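You operate a simulated robot arm through the tools that you are given. There is no shell and no other tool. Be economical: measure what you need, move in short steps, check, and stop when the job is done.

Carry out the task below with a simulated robot arm. There is one attempt and no reset: what you move stays moved.

TASK
Fetch the mill cup and set it on top of the leveller.
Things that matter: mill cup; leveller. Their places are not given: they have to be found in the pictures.

It is judged by the outcome, as a careful person would: the job done as asked, and still so three seconds after it is handed in. It fails if anything else is knocked over, pushed out of place, dropped, spilled or broken.

THE ROBOT
A 6-joint arm with a two-finger parallel gripper, fixed in place. Base frame: the origin is at the foot of the arm, x ahead of it, y to its left, z up; the work surface is at about z = 0. Lengths are in m, angles in degrees, forces in N, time in s.
With the tool pointing down near the work surface it reaches from about 0.14 to 0.58 m from the base axis. Its first joint turns from -66.0 to 66.0 degrees. Payload 2.1 kg.
Tool frame: the origin (TCP) lies between the finger pads and is the grasp point; the fingertips stand 0.03 m ahead of it; z points along the fingers, y is the line along which they close. The gripper opens to 0.094 m. The fingers are 0.028 m wide and 0.01 m thick; the gripper's body (0.05 by 0.096 m) begins 0.055 m behind the TCP.
Orientation is that of the tool frame in the base frame, as a unit quaternion [x, y, z, w]. With the fingers straight down and closing along the base's y, the tool's x points along the base's -x, its y along +y and its z along -z.

THE INTERFACE
- The arm moves only by the tool apply_moves. Its argument "commands" is a list of rows, each a list of 7 numbers: the turn, a rotation vector about the base's x, y, z in degrees, then the shift along the base's x, y, z in m, then the opening, from 0 (shut) to 1 (fully open). In form: [[wx, wy, wz, tx, ty, tz, claw], ...]. A call has 1 to 8 rows; each row shifts and turns the commanded pose from where the row before left it. A row lasts 0.2 s, in which the tool goes at most 0.05 m and 8.6 degrees; a call with a longer step from one row to the next is refused whole, and so is a gripper value outside its range. A pose out of reach is approached as far as the arm can. The call stops where the force on the tool passes 40 N (or 10 N more than at its start, if that is more) or the arm is blocked; 0.2 s more then pass. The fingers move at their own pace (about 0.072 m/s each) and stop on an object; they squeeze with about 35 N. The grip force told is the motor's: it shows also when the fingers shut on nothing. Time passes only in rows, and 0.2 s behind the last, so rows that do not move let the fingers close. It gives the time, the measured TCP pose, the force on the tool (base axes), the opening and the grip force at its end, in the units of the frame above (readings bear some noise), and new pictures: "pictures" is both (left out), scene, wrist or none.
- Cameras (640 x 400 px; columns grow to the right, rows downward): "scene" is fixed at [0.0651, -0.3878, 0.4763]; the picture's right is [0.63, -0.78, 0.00], its down [-0.50, -0.40, -0.77] and it looks along [0.60, 0.48, -0.64] (base axes); focal length 306 px, centre (320, 200). "wrist" rides on the gripper at [-0.037, 0, -0.058] in the tool frame; the picture's right is [0.00, -1.00, 0.00], its down [0.97, 0.00, -0.24] and it looks along [0.24, 0.00, 0.97] (tool axes); focal length 218 px, centre (320, 200).
- pixel_to_xyz(camera, pixels): for up to 12 pixels [column, row] of the newest picture of that camera ("zoom" is the newest enlarged one), the place [x, y, z] in the base frame of the surface seen there, good to about 0.002 m. No time passes.
- zoom(camera, box): a new picture of the part [left, top, right, bottom] of that camera's present view, enlarged. No time passes.
- close_job(): hands the job in; it is judged then, once.

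Work in short steps. Measure before you move; look again where a grasp or a placing could have gone wrong, and mend it. You have 60 turns and 120 pictures in all, the two below and enlarged ones among them. Open the gripper and draw the arm clear of the work before you hand the job in, unless the task says otherwise; then end with one line.

The tools are called after ">>>" as name(argument=value, ...) on one line, values as JSON. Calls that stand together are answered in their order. apply_moves: Moves the arm, as the interface text tells. Its arguments: {"type":"object","properties":{"commands":{"type":"array","items":{"type":"array","items":{"type":"number"}}},"pictures":{"type":"string","enum":["both","scene","wrist","none"]}},"required":["commands"]} The other tools are called the same way: pixel_to_xyz (camera, pixels) gives the place of the surface under pixels of a picture; zoom (camera, box) takes an enlarged picture of a part of a camera's view; close_job () hands the job in.

At the start:

```text
time: 0.0
position: [0.2611, -0.0895, 0.2842]
tcp_rot: [0.0, 1.0, -0.001, 0.0]
force: [0.2, 0.2, -0.7]
opening: 0.0941
grasp_force: 0.0
```

scene: 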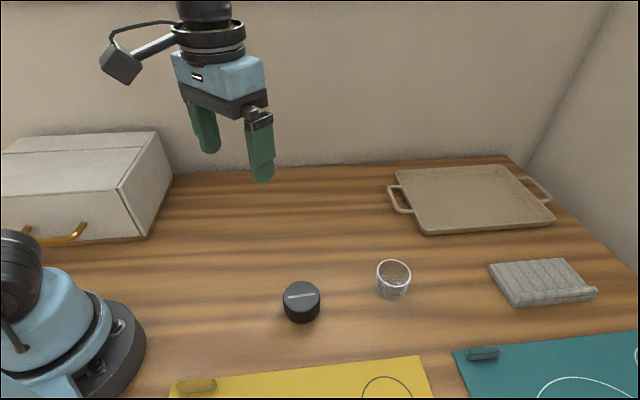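
wrist: 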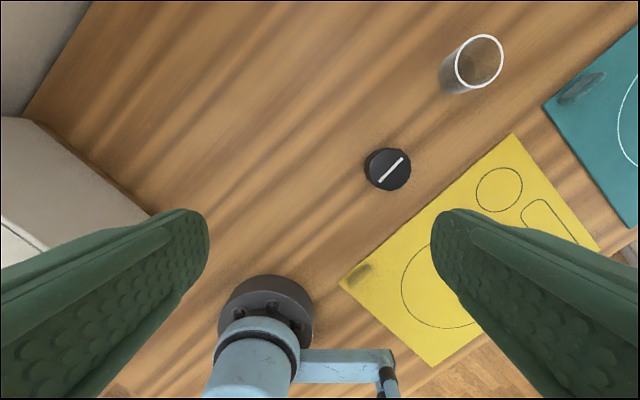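

The pictures show a dark puck with a line at scene (301,302) and a glass cup at (393,279). I'll zoom in and measure both.

>>> zoom(camera="scene", box=[260, 230, 440, 342])

>>> pixel_to_xyz(camera="scene", pixels=[[301, 295], [286, 292], [319, 295], [301, 285], [301, 304], [301, 320], [393, 265], [378, 268], [410, 268], [393, 290], [393, 299], [393, 275]])

>>> pixel_to_xyz(camera="wrist", pixels=[[390, 170], [367, 165], [411, 172], [388, 150], [388, 189], [479, 36], [479, 88], [456, 66], [503, 58], [479, 62], [445, 88], [560, 60]])

>>> zoom(camera="wrist", box=[340, 10, 640, 198])

```text
3.56 times, centred on (350, 286) of scene
```

zoom: 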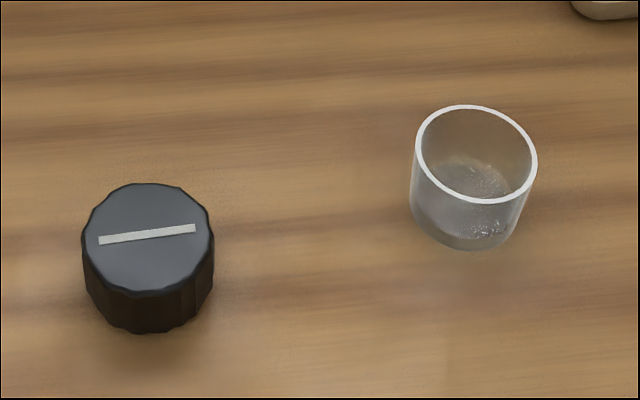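

```text
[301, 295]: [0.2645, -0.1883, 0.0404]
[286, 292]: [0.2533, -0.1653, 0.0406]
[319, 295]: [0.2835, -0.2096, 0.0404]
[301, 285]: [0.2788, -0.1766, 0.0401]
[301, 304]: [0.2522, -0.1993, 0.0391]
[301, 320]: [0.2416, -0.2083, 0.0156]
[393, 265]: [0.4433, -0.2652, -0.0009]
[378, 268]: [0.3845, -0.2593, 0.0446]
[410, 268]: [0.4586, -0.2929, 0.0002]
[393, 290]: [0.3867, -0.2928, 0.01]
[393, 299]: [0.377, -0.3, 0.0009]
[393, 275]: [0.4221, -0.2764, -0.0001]
```

```text
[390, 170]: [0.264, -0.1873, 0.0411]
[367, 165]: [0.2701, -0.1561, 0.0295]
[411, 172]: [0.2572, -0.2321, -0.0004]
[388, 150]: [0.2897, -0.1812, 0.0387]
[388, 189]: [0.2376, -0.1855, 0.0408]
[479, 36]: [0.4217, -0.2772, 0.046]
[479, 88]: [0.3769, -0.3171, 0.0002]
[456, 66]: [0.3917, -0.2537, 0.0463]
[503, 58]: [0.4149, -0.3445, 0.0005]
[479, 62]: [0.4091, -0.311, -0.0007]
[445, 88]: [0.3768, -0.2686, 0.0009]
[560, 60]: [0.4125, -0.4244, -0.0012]
```

```text
2.13 times, centred on (490, 104) of wrist
```

zoom: 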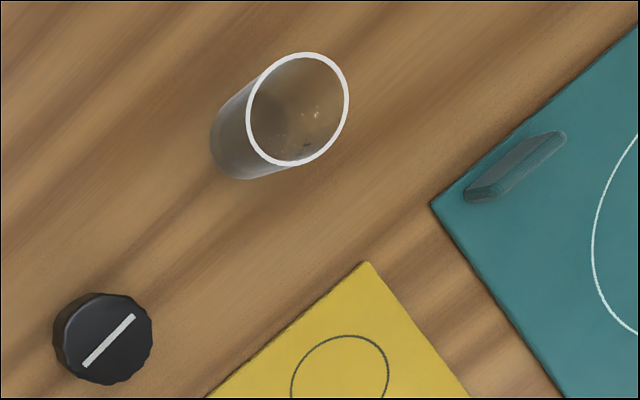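

The glass cup has a rim near z=0.046, and the leveller's top is at z≈0.040. I'll measure more points on the rim and on the leveller's edge.

>>> pixel_to_xyz(camera="zoom", pixels=[[305, 55], [249, 115], [346, 100], [293, 163], [262, 75], [335, 138], [262, 152], [338, 72], [66, 345], [150, 335], [110, 383], [105, 296]])

```text
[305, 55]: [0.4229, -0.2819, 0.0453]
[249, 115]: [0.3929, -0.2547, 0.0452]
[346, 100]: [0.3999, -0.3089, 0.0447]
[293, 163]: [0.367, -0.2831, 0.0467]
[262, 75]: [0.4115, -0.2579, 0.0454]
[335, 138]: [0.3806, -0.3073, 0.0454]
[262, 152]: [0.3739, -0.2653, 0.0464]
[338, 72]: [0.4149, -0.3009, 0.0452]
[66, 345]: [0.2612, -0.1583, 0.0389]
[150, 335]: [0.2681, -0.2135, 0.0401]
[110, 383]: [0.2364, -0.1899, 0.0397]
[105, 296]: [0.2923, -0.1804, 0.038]
```

Cup centre is about (0.395, -0.282) with a diameter of about 0.056. Leveller centre is about (0.264, -0.186), with its top at z=0.040. Moving above the cup.

>>> apply_moves(commands=[[0, 0, 0, 0.0191, -0.0275, -0.0192, 1], [0, 0, 0, 0.0191, -0.0275, -0.0192, 1], [0, 0, 0, 0.0191, -0.0275, -0.0192, 1], [0, 0, 0, 0.0191, -0.0275, -0.0192, 1], [0, 0, 0, 0.0191, -0.0275, -0.0192, 1], [0, 0, 0, 0.0191, -0.0275, -0.0192, 1], [0, 0, 0, 0.0193, -0.0275, -0.019, 1], [0, 0, 0, 0, 0, 0, 1]])

```text
time: 1.8
position: [0.3957, -0.2834, 0.1496]
tcp_rot: [0.0, 1.0, 0.0, 0.0]
force: [0.5, -0.2, 0.7]
opening: 0.0941
grasp_force: 0.1
```

scene: 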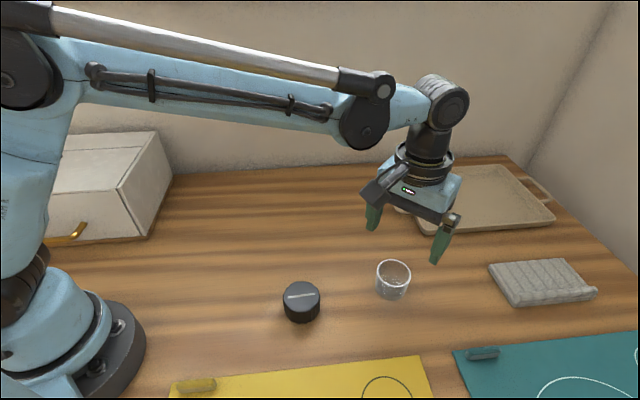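
wrist: 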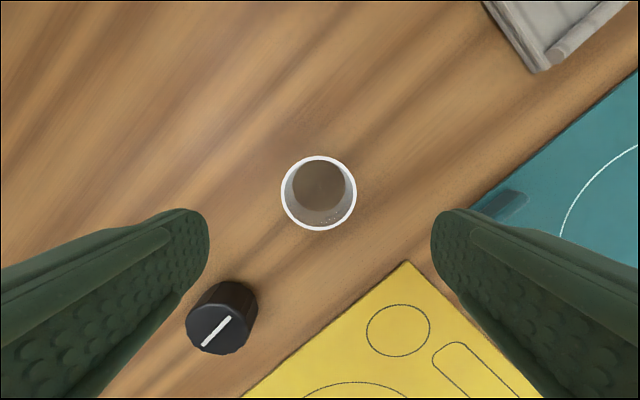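

The cup is centred at wrist column 319. I'll check the rim from here.

>>> pixel_to_xyz(camera="wrist", pixels=[[319, 157], [318, 229], [282, 193], [355, 193], [293, 167], [344, 219], [345, 167], [293, 219], [215, 335]])

>>> zoom(camera="wrist", box=[240, 140, 400, 240])

```text
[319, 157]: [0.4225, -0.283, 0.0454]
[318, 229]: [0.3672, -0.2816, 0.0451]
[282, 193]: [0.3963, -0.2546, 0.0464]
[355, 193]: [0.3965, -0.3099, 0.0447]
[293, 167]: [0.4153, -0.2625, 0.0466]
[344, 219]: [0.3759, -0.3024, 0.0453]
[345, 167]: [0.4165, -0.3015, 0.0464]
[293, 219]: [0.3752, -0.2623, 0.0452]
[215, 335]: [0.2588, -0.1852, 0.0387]
```

```text
4.00 times, centred on (320, 190) of wrist
```

zoom: 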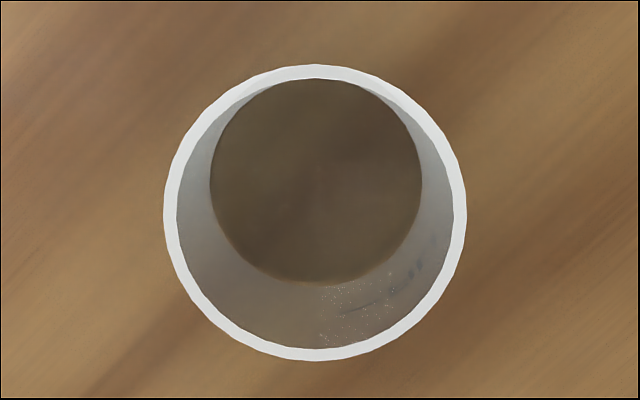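

Centre confirmed at (0.395, -0.282), and the cup is empty. Descending 0.112 to TCP z≈0.038.

>>> apply_moves(commands=[[0, 0, 0, -0.0005, 0.001, -0.03, 1], [0, 0, 0, 0, 0, -0.03, 1], [0, 0, 0, 0, 0, -0.03, 1], [0, 0, 0, 0, 0, -0.0215, 1], [0, 0, 0, 0, 0, 0, 1]])

```text
time: 3.0
position: [0.3943, -0.2827, 0.0368]
tcp_rot: [0.0, 1.0, 0.0, 0.0]
force: [0.7, -0.1, 0.4]
opening: 0.0938
grasp_force: 0.1
```

scene: 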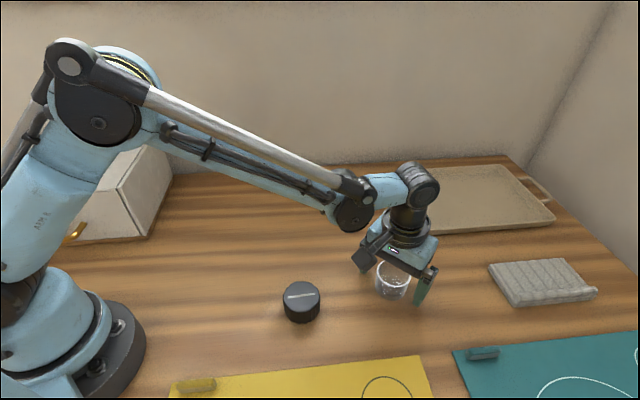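
wrist: 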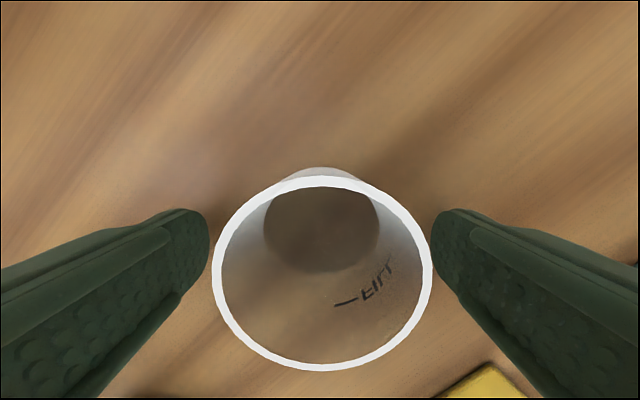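

The fingers straddle the cup. Closing now.

>>> apply_moves(commands=[[0, 0, 0, 0, 0, 0, 0.55], [0, 0, 0, 0, 0, 0, 0.55], [0, 0, 0, 0, 0, 0, 0.55], [0, 0, 0, 0, 0, 0, 0.55]], pictures="wrist")

```text
time: 4.0
position: [0.3945, -0.2826, 0.0383]
tcp_rot: [0.0, 1.0, 0.0, 0.0]
force: [1.0, -0.8, 0.7]
opening: 0.055
grasp_force: 34.7
```

wrist: 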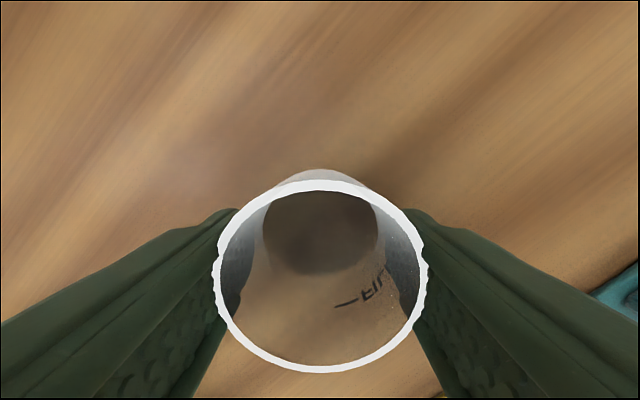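

The cup is held (opening 0.055, grip 34.7 N). Lifting 0.09.

>>> apply_moves(commands=[[0, 0, 0, 0, 0, 0.02, 0.55], [0, 0, 0, 0, 0, 0.035, 0.55], [0, 0, 0, 0, 0, 0.035, 0.55], [0, 0, 0, 0, 0, 0, 0.55]])

```text
time: 5.0
position: [0.394, -0.2818, 0.1279]
tcp_rot: [0.0, 1.0, 0.001, 0.0]
force: [-0.2, 0.0, -0.8]
opening: 0.0552
grasp_force: 34.5
```

scene: 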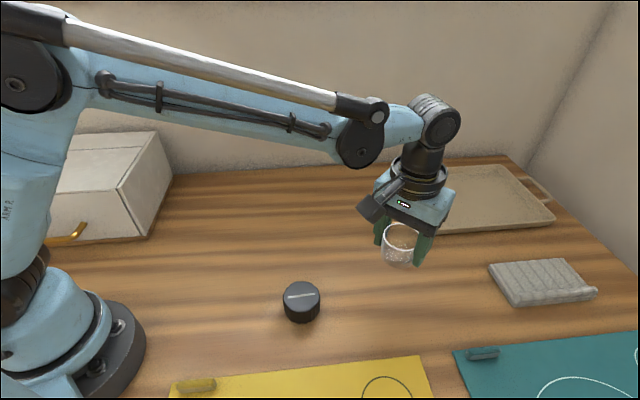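
wrist: 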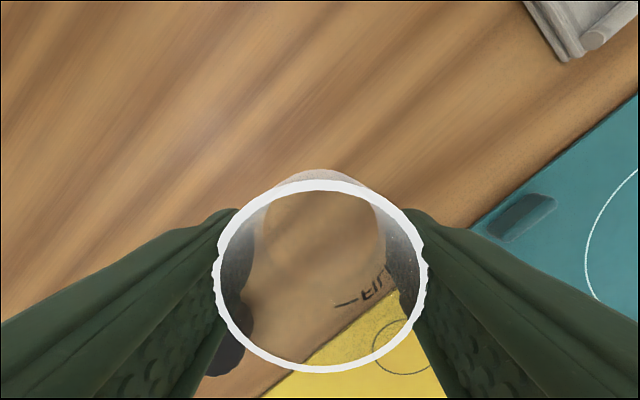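

Lift is good. Carrying the cup over the leveller at (0.2643, -0.186).

>>> apply_moves(commands=[[0, 0, 0, -0.026, 0.0191, 0, 0.55], [0, 0, 0, -0.026, 0.0191, 0, 0.55], [0, 0, 0, -0.026, 0.0191, 0, 0.55], [0, 0, 0, -0.026, 0.0191, 0, 0.55], [0, 0, 0, -0.026, 0.0194, 0, 0.55], [0, 0, 0, 0, 0, 0, 0.55]])

>>> zoom(camera="scene", box=[220, 210, 380, 310])

```text
time: 6.4
position: [0.2629, -0.1859, 0.1265]
tcp_rot: [0.0, 1.0, 0.0, 0.0]
force: [-0.1, -0.2, -1.3]
opening: 0.0551
grasp_force: 35.0
```

scene: 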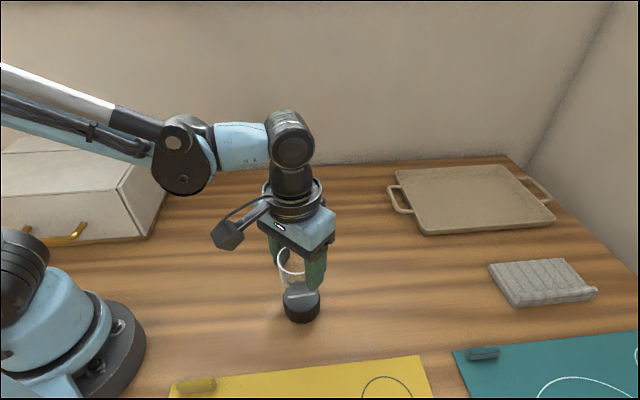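
wrist: 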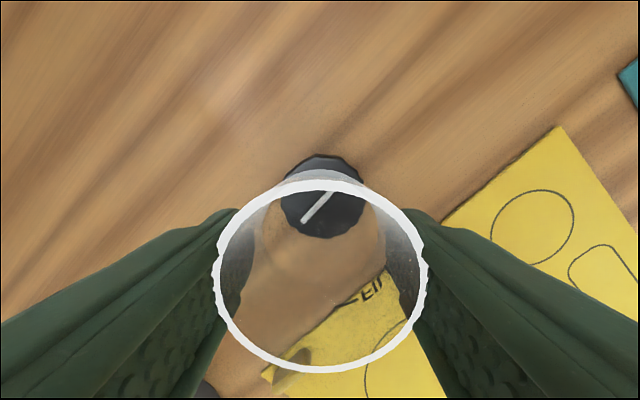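

```text
4.00 times, centred on (300, 260) of scene
```

zoom: 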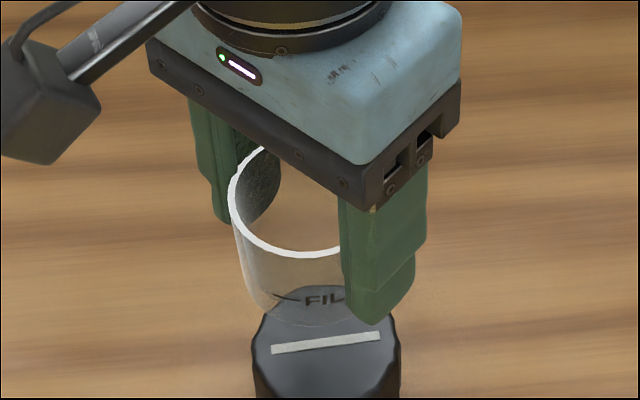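

The leveller's top is visible through the glass and above it in the wrist view. I'll measure its edges again.

>>> pixel_to_xyz(camera="wrist", pixels=[[320, 158], [322, 235], [284, 205], [363, 205], [303, 221], [336, 190], [310, 160], [335, 160]])

>>> zoom(camera="wrist", box=[240, 140, 400, 240])

```text
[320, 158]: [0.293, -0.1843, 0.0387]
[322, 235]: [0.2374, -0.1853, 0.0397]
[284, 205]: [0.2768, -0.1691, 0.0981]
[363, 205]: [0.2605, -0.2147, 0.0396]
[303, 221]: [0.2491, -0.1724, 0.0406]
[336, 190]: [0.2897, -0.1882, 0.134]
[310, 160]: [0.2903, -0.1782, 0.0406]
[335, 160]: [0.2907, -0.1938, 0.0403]
```

```text
4.00 times, centred on (320, 190) of wrist
```

zoom: 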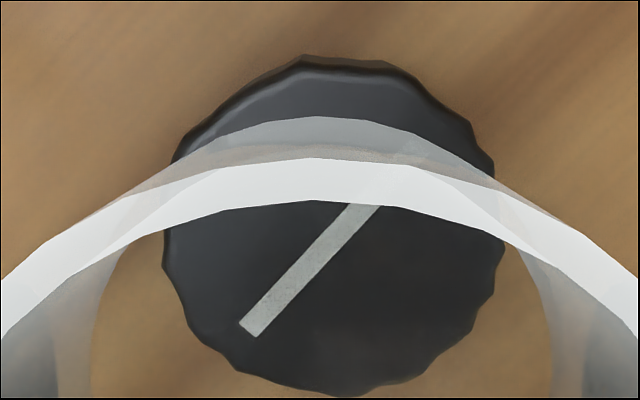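

The leveller centre is ≈(0.265, -0.187), so I'll correct slightly and descend most of the way. Contact is expected at TCP z≈0.078.

>>> apply_moves(commands=[[0, 0, 0, 0.0015, -0.001, -0.015, 0.55], [0, 0, 0, 0, 0, -0.015, 0.55], [0, 0, 0, 0, 0, -0.012, 0.55], [0, 0, 0, 0, 0, 0, 0.55]])

>>> zoom(camera="scene", box=[220, 230, 380, 330])

```text
time: 7.4
position: [0.2654, -0.1867, 0.0855]
tcp_rot: [0.0, 1.0, -0.001, 0.0]
force: [-0.7, -0.3, -0.8]
opening: 0.055
grasp_force: 35.2
```

scene: 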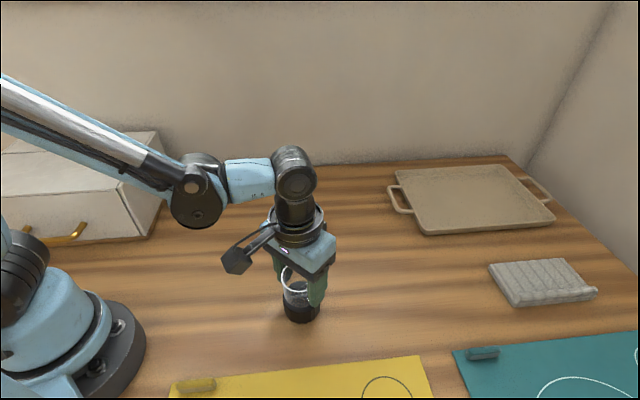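
wrist: 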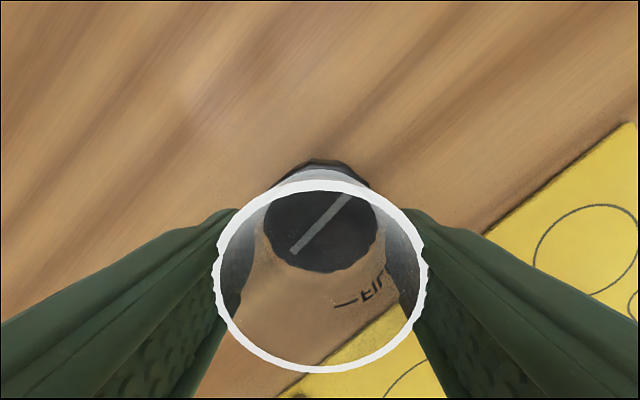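

```text
4.00 times, centred on (300, 280) of scene
```

zoom: 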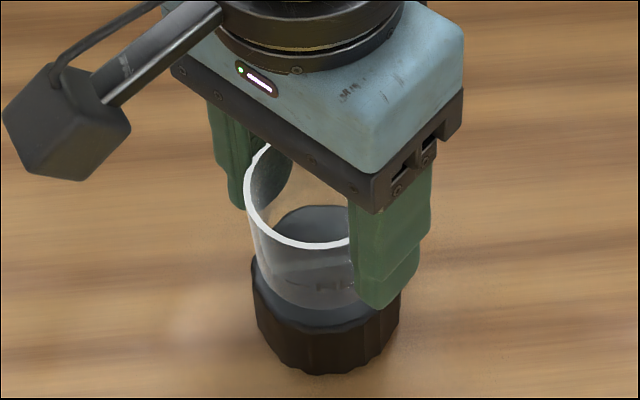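

The cup is well aligned and about 7 mm above the leveller. Lowering in small steps and watching the force.

>>> apply_moves(commands=[[0, 0, 0, 0, 0, -0.003, 0.55], [0, 0, 0, 0, 0, -0.002, 0.55], [0, 0, 0, 0, 0, -0.001, 0.55], [0, 0, 0, 0, 0, 0, 0.55]], pictures="none")

>>> apply_moves(commands=[[0, 0, 0, 0, 0, -0.001, 0.55], [0, 0, 0, 0, 0, 0, 0.55]], pictures="none")

```text
time: 8.4
position: [0.2657, -0.187, 0.0797]
tcp_rot: [-0.001, 1.0, 0.0, 0.0]
force: [0.2, -0.4, -0.5]
opening: 0.055
grasp_force: 34.8
```

```text
time: 9.0
position: [0.2651, -0.1867, 0.0793]
tcp_rot: [0.0, 1.0, 0.0, 0.0]
force: [0.1, -0.6, -0.3]
opening: 0.055
grasp_force: 34.8
```

No contact yet, so I'll continue in 1 mm steps.

>>> apply_moves(commands=[[0, 0, 0, 0, 0, -0.001, 0.55], [0, 0, 0, 0, 0, 0, 0.55]], pictures="none")

>>> zoom(camera="scene", box=[260, 255, 340, 330])

```text
time: 9.6
position: [0.2664, -0.1878, 0.0783]
tcp_rot: [0.0, 1.0, -0.001, 0.0]
force: [-0.4, -0.1, 4.3]
opening: 0.0552
grasp_force: 35.3
```

```text
5.33 times, centred on (300, 292) of scene
```

zoom: 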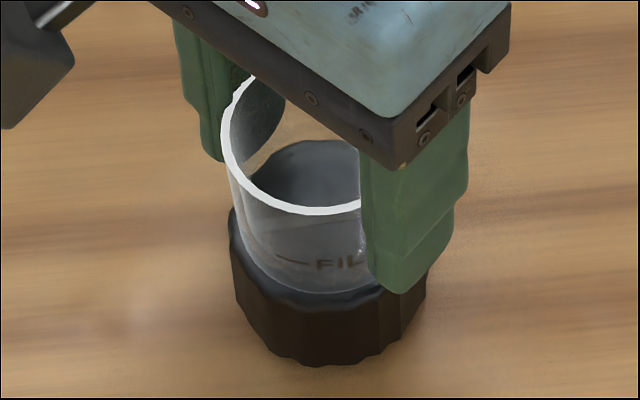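

Contact is made (4.3 N upward) with the cup seated and centred. Opening in stages, then looking.

>>> apply_moves(commands=[[0, 0, 0, 0, 0, 0, 0.64], [0, 0, 0, 0, 0, 0, 0.8], [0, 0, 0, 0, 0, 0, 0.95], [0, 0, 0, 0, 0, 0, 0.95], [0, 0, 0, 0, 0, 0, 0.95]])

```text
time: 10.8
position: [0.2651, -0.1873, 0.0775]
tcp_rot: [0.0, 1.0, 0.001, -0.001]
force: [0.7, -0.2, 0.0]
opening: 0.0895
grasp_force: 0.0
```

scene: 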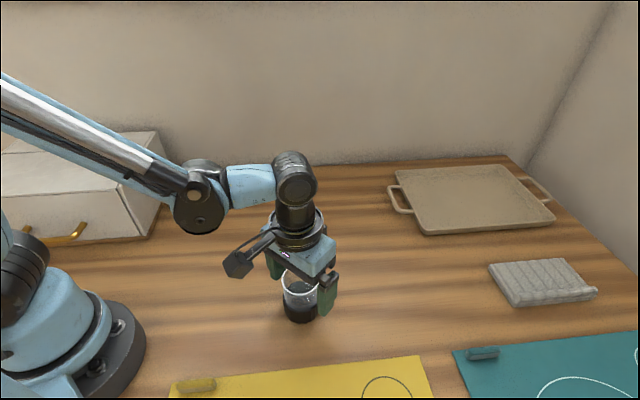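
wrist: 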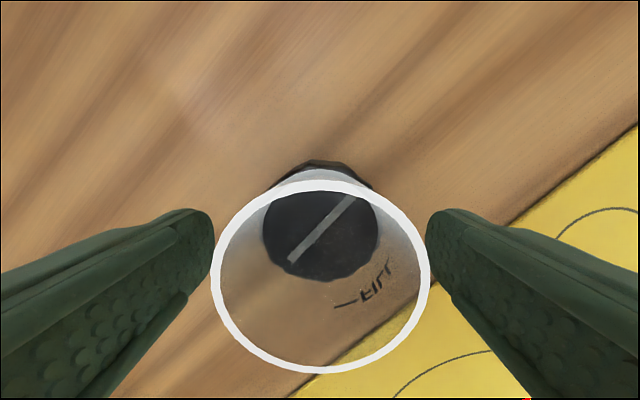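

The cup is released and standing. Retreating straight up.

>>> apply_moves(commands=[[0, 0, 0, 0, 0, 0.02, 0.98], [0, 0, 0, 0, 0, 0.035, 1], [0, 0, 0, 0, 0, 0.04, 1], [0, 0, 0, 0, 0, 0.04, 1], [0, 0, 0, -0.01, 0.04, 0.02, 1], [0, 0, 0, 0, 0.045, 0, 1], [0, 0, 0, 0, 0, 0, 1]])

>>> zoom(camera="scene", box=[240, 240, 360, 340])

```text
time: 12.4
position: [0.255, -0.1023, 0.2329]
tcp_rot: [0.0, 1.0, 0.0, 0.001]
force: [-0.9, 0.3, 0.3]
opening: 0.094
grasp_force: 0.1
```

scene: 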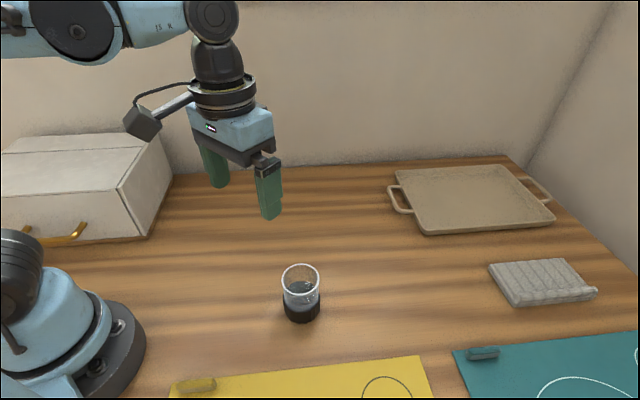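
wrist: 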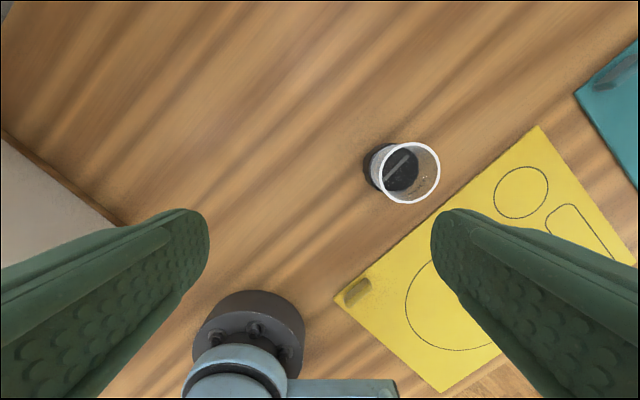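

```text
4.00 times, centred on (300, 290) of scene
```

zoom: 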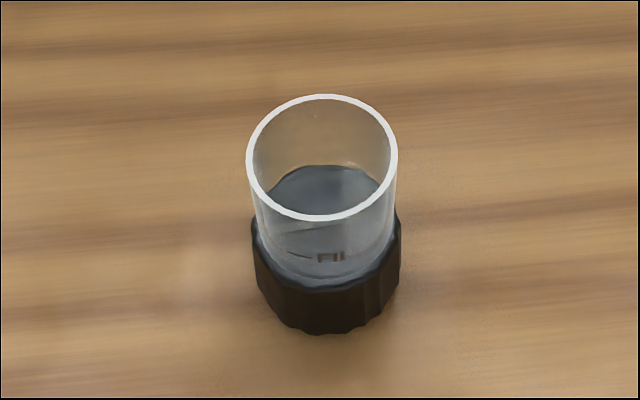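

The cup stands upright and centred on the leveller, and nothing else has moved. Handing in.

>>> close_job()

```text
The job is handed in.
```

The mill cup (the small glass) is standing upright and centred on the leveller (the dark puck), nothing else was disturbed, and the arm is clear with the gripper open.
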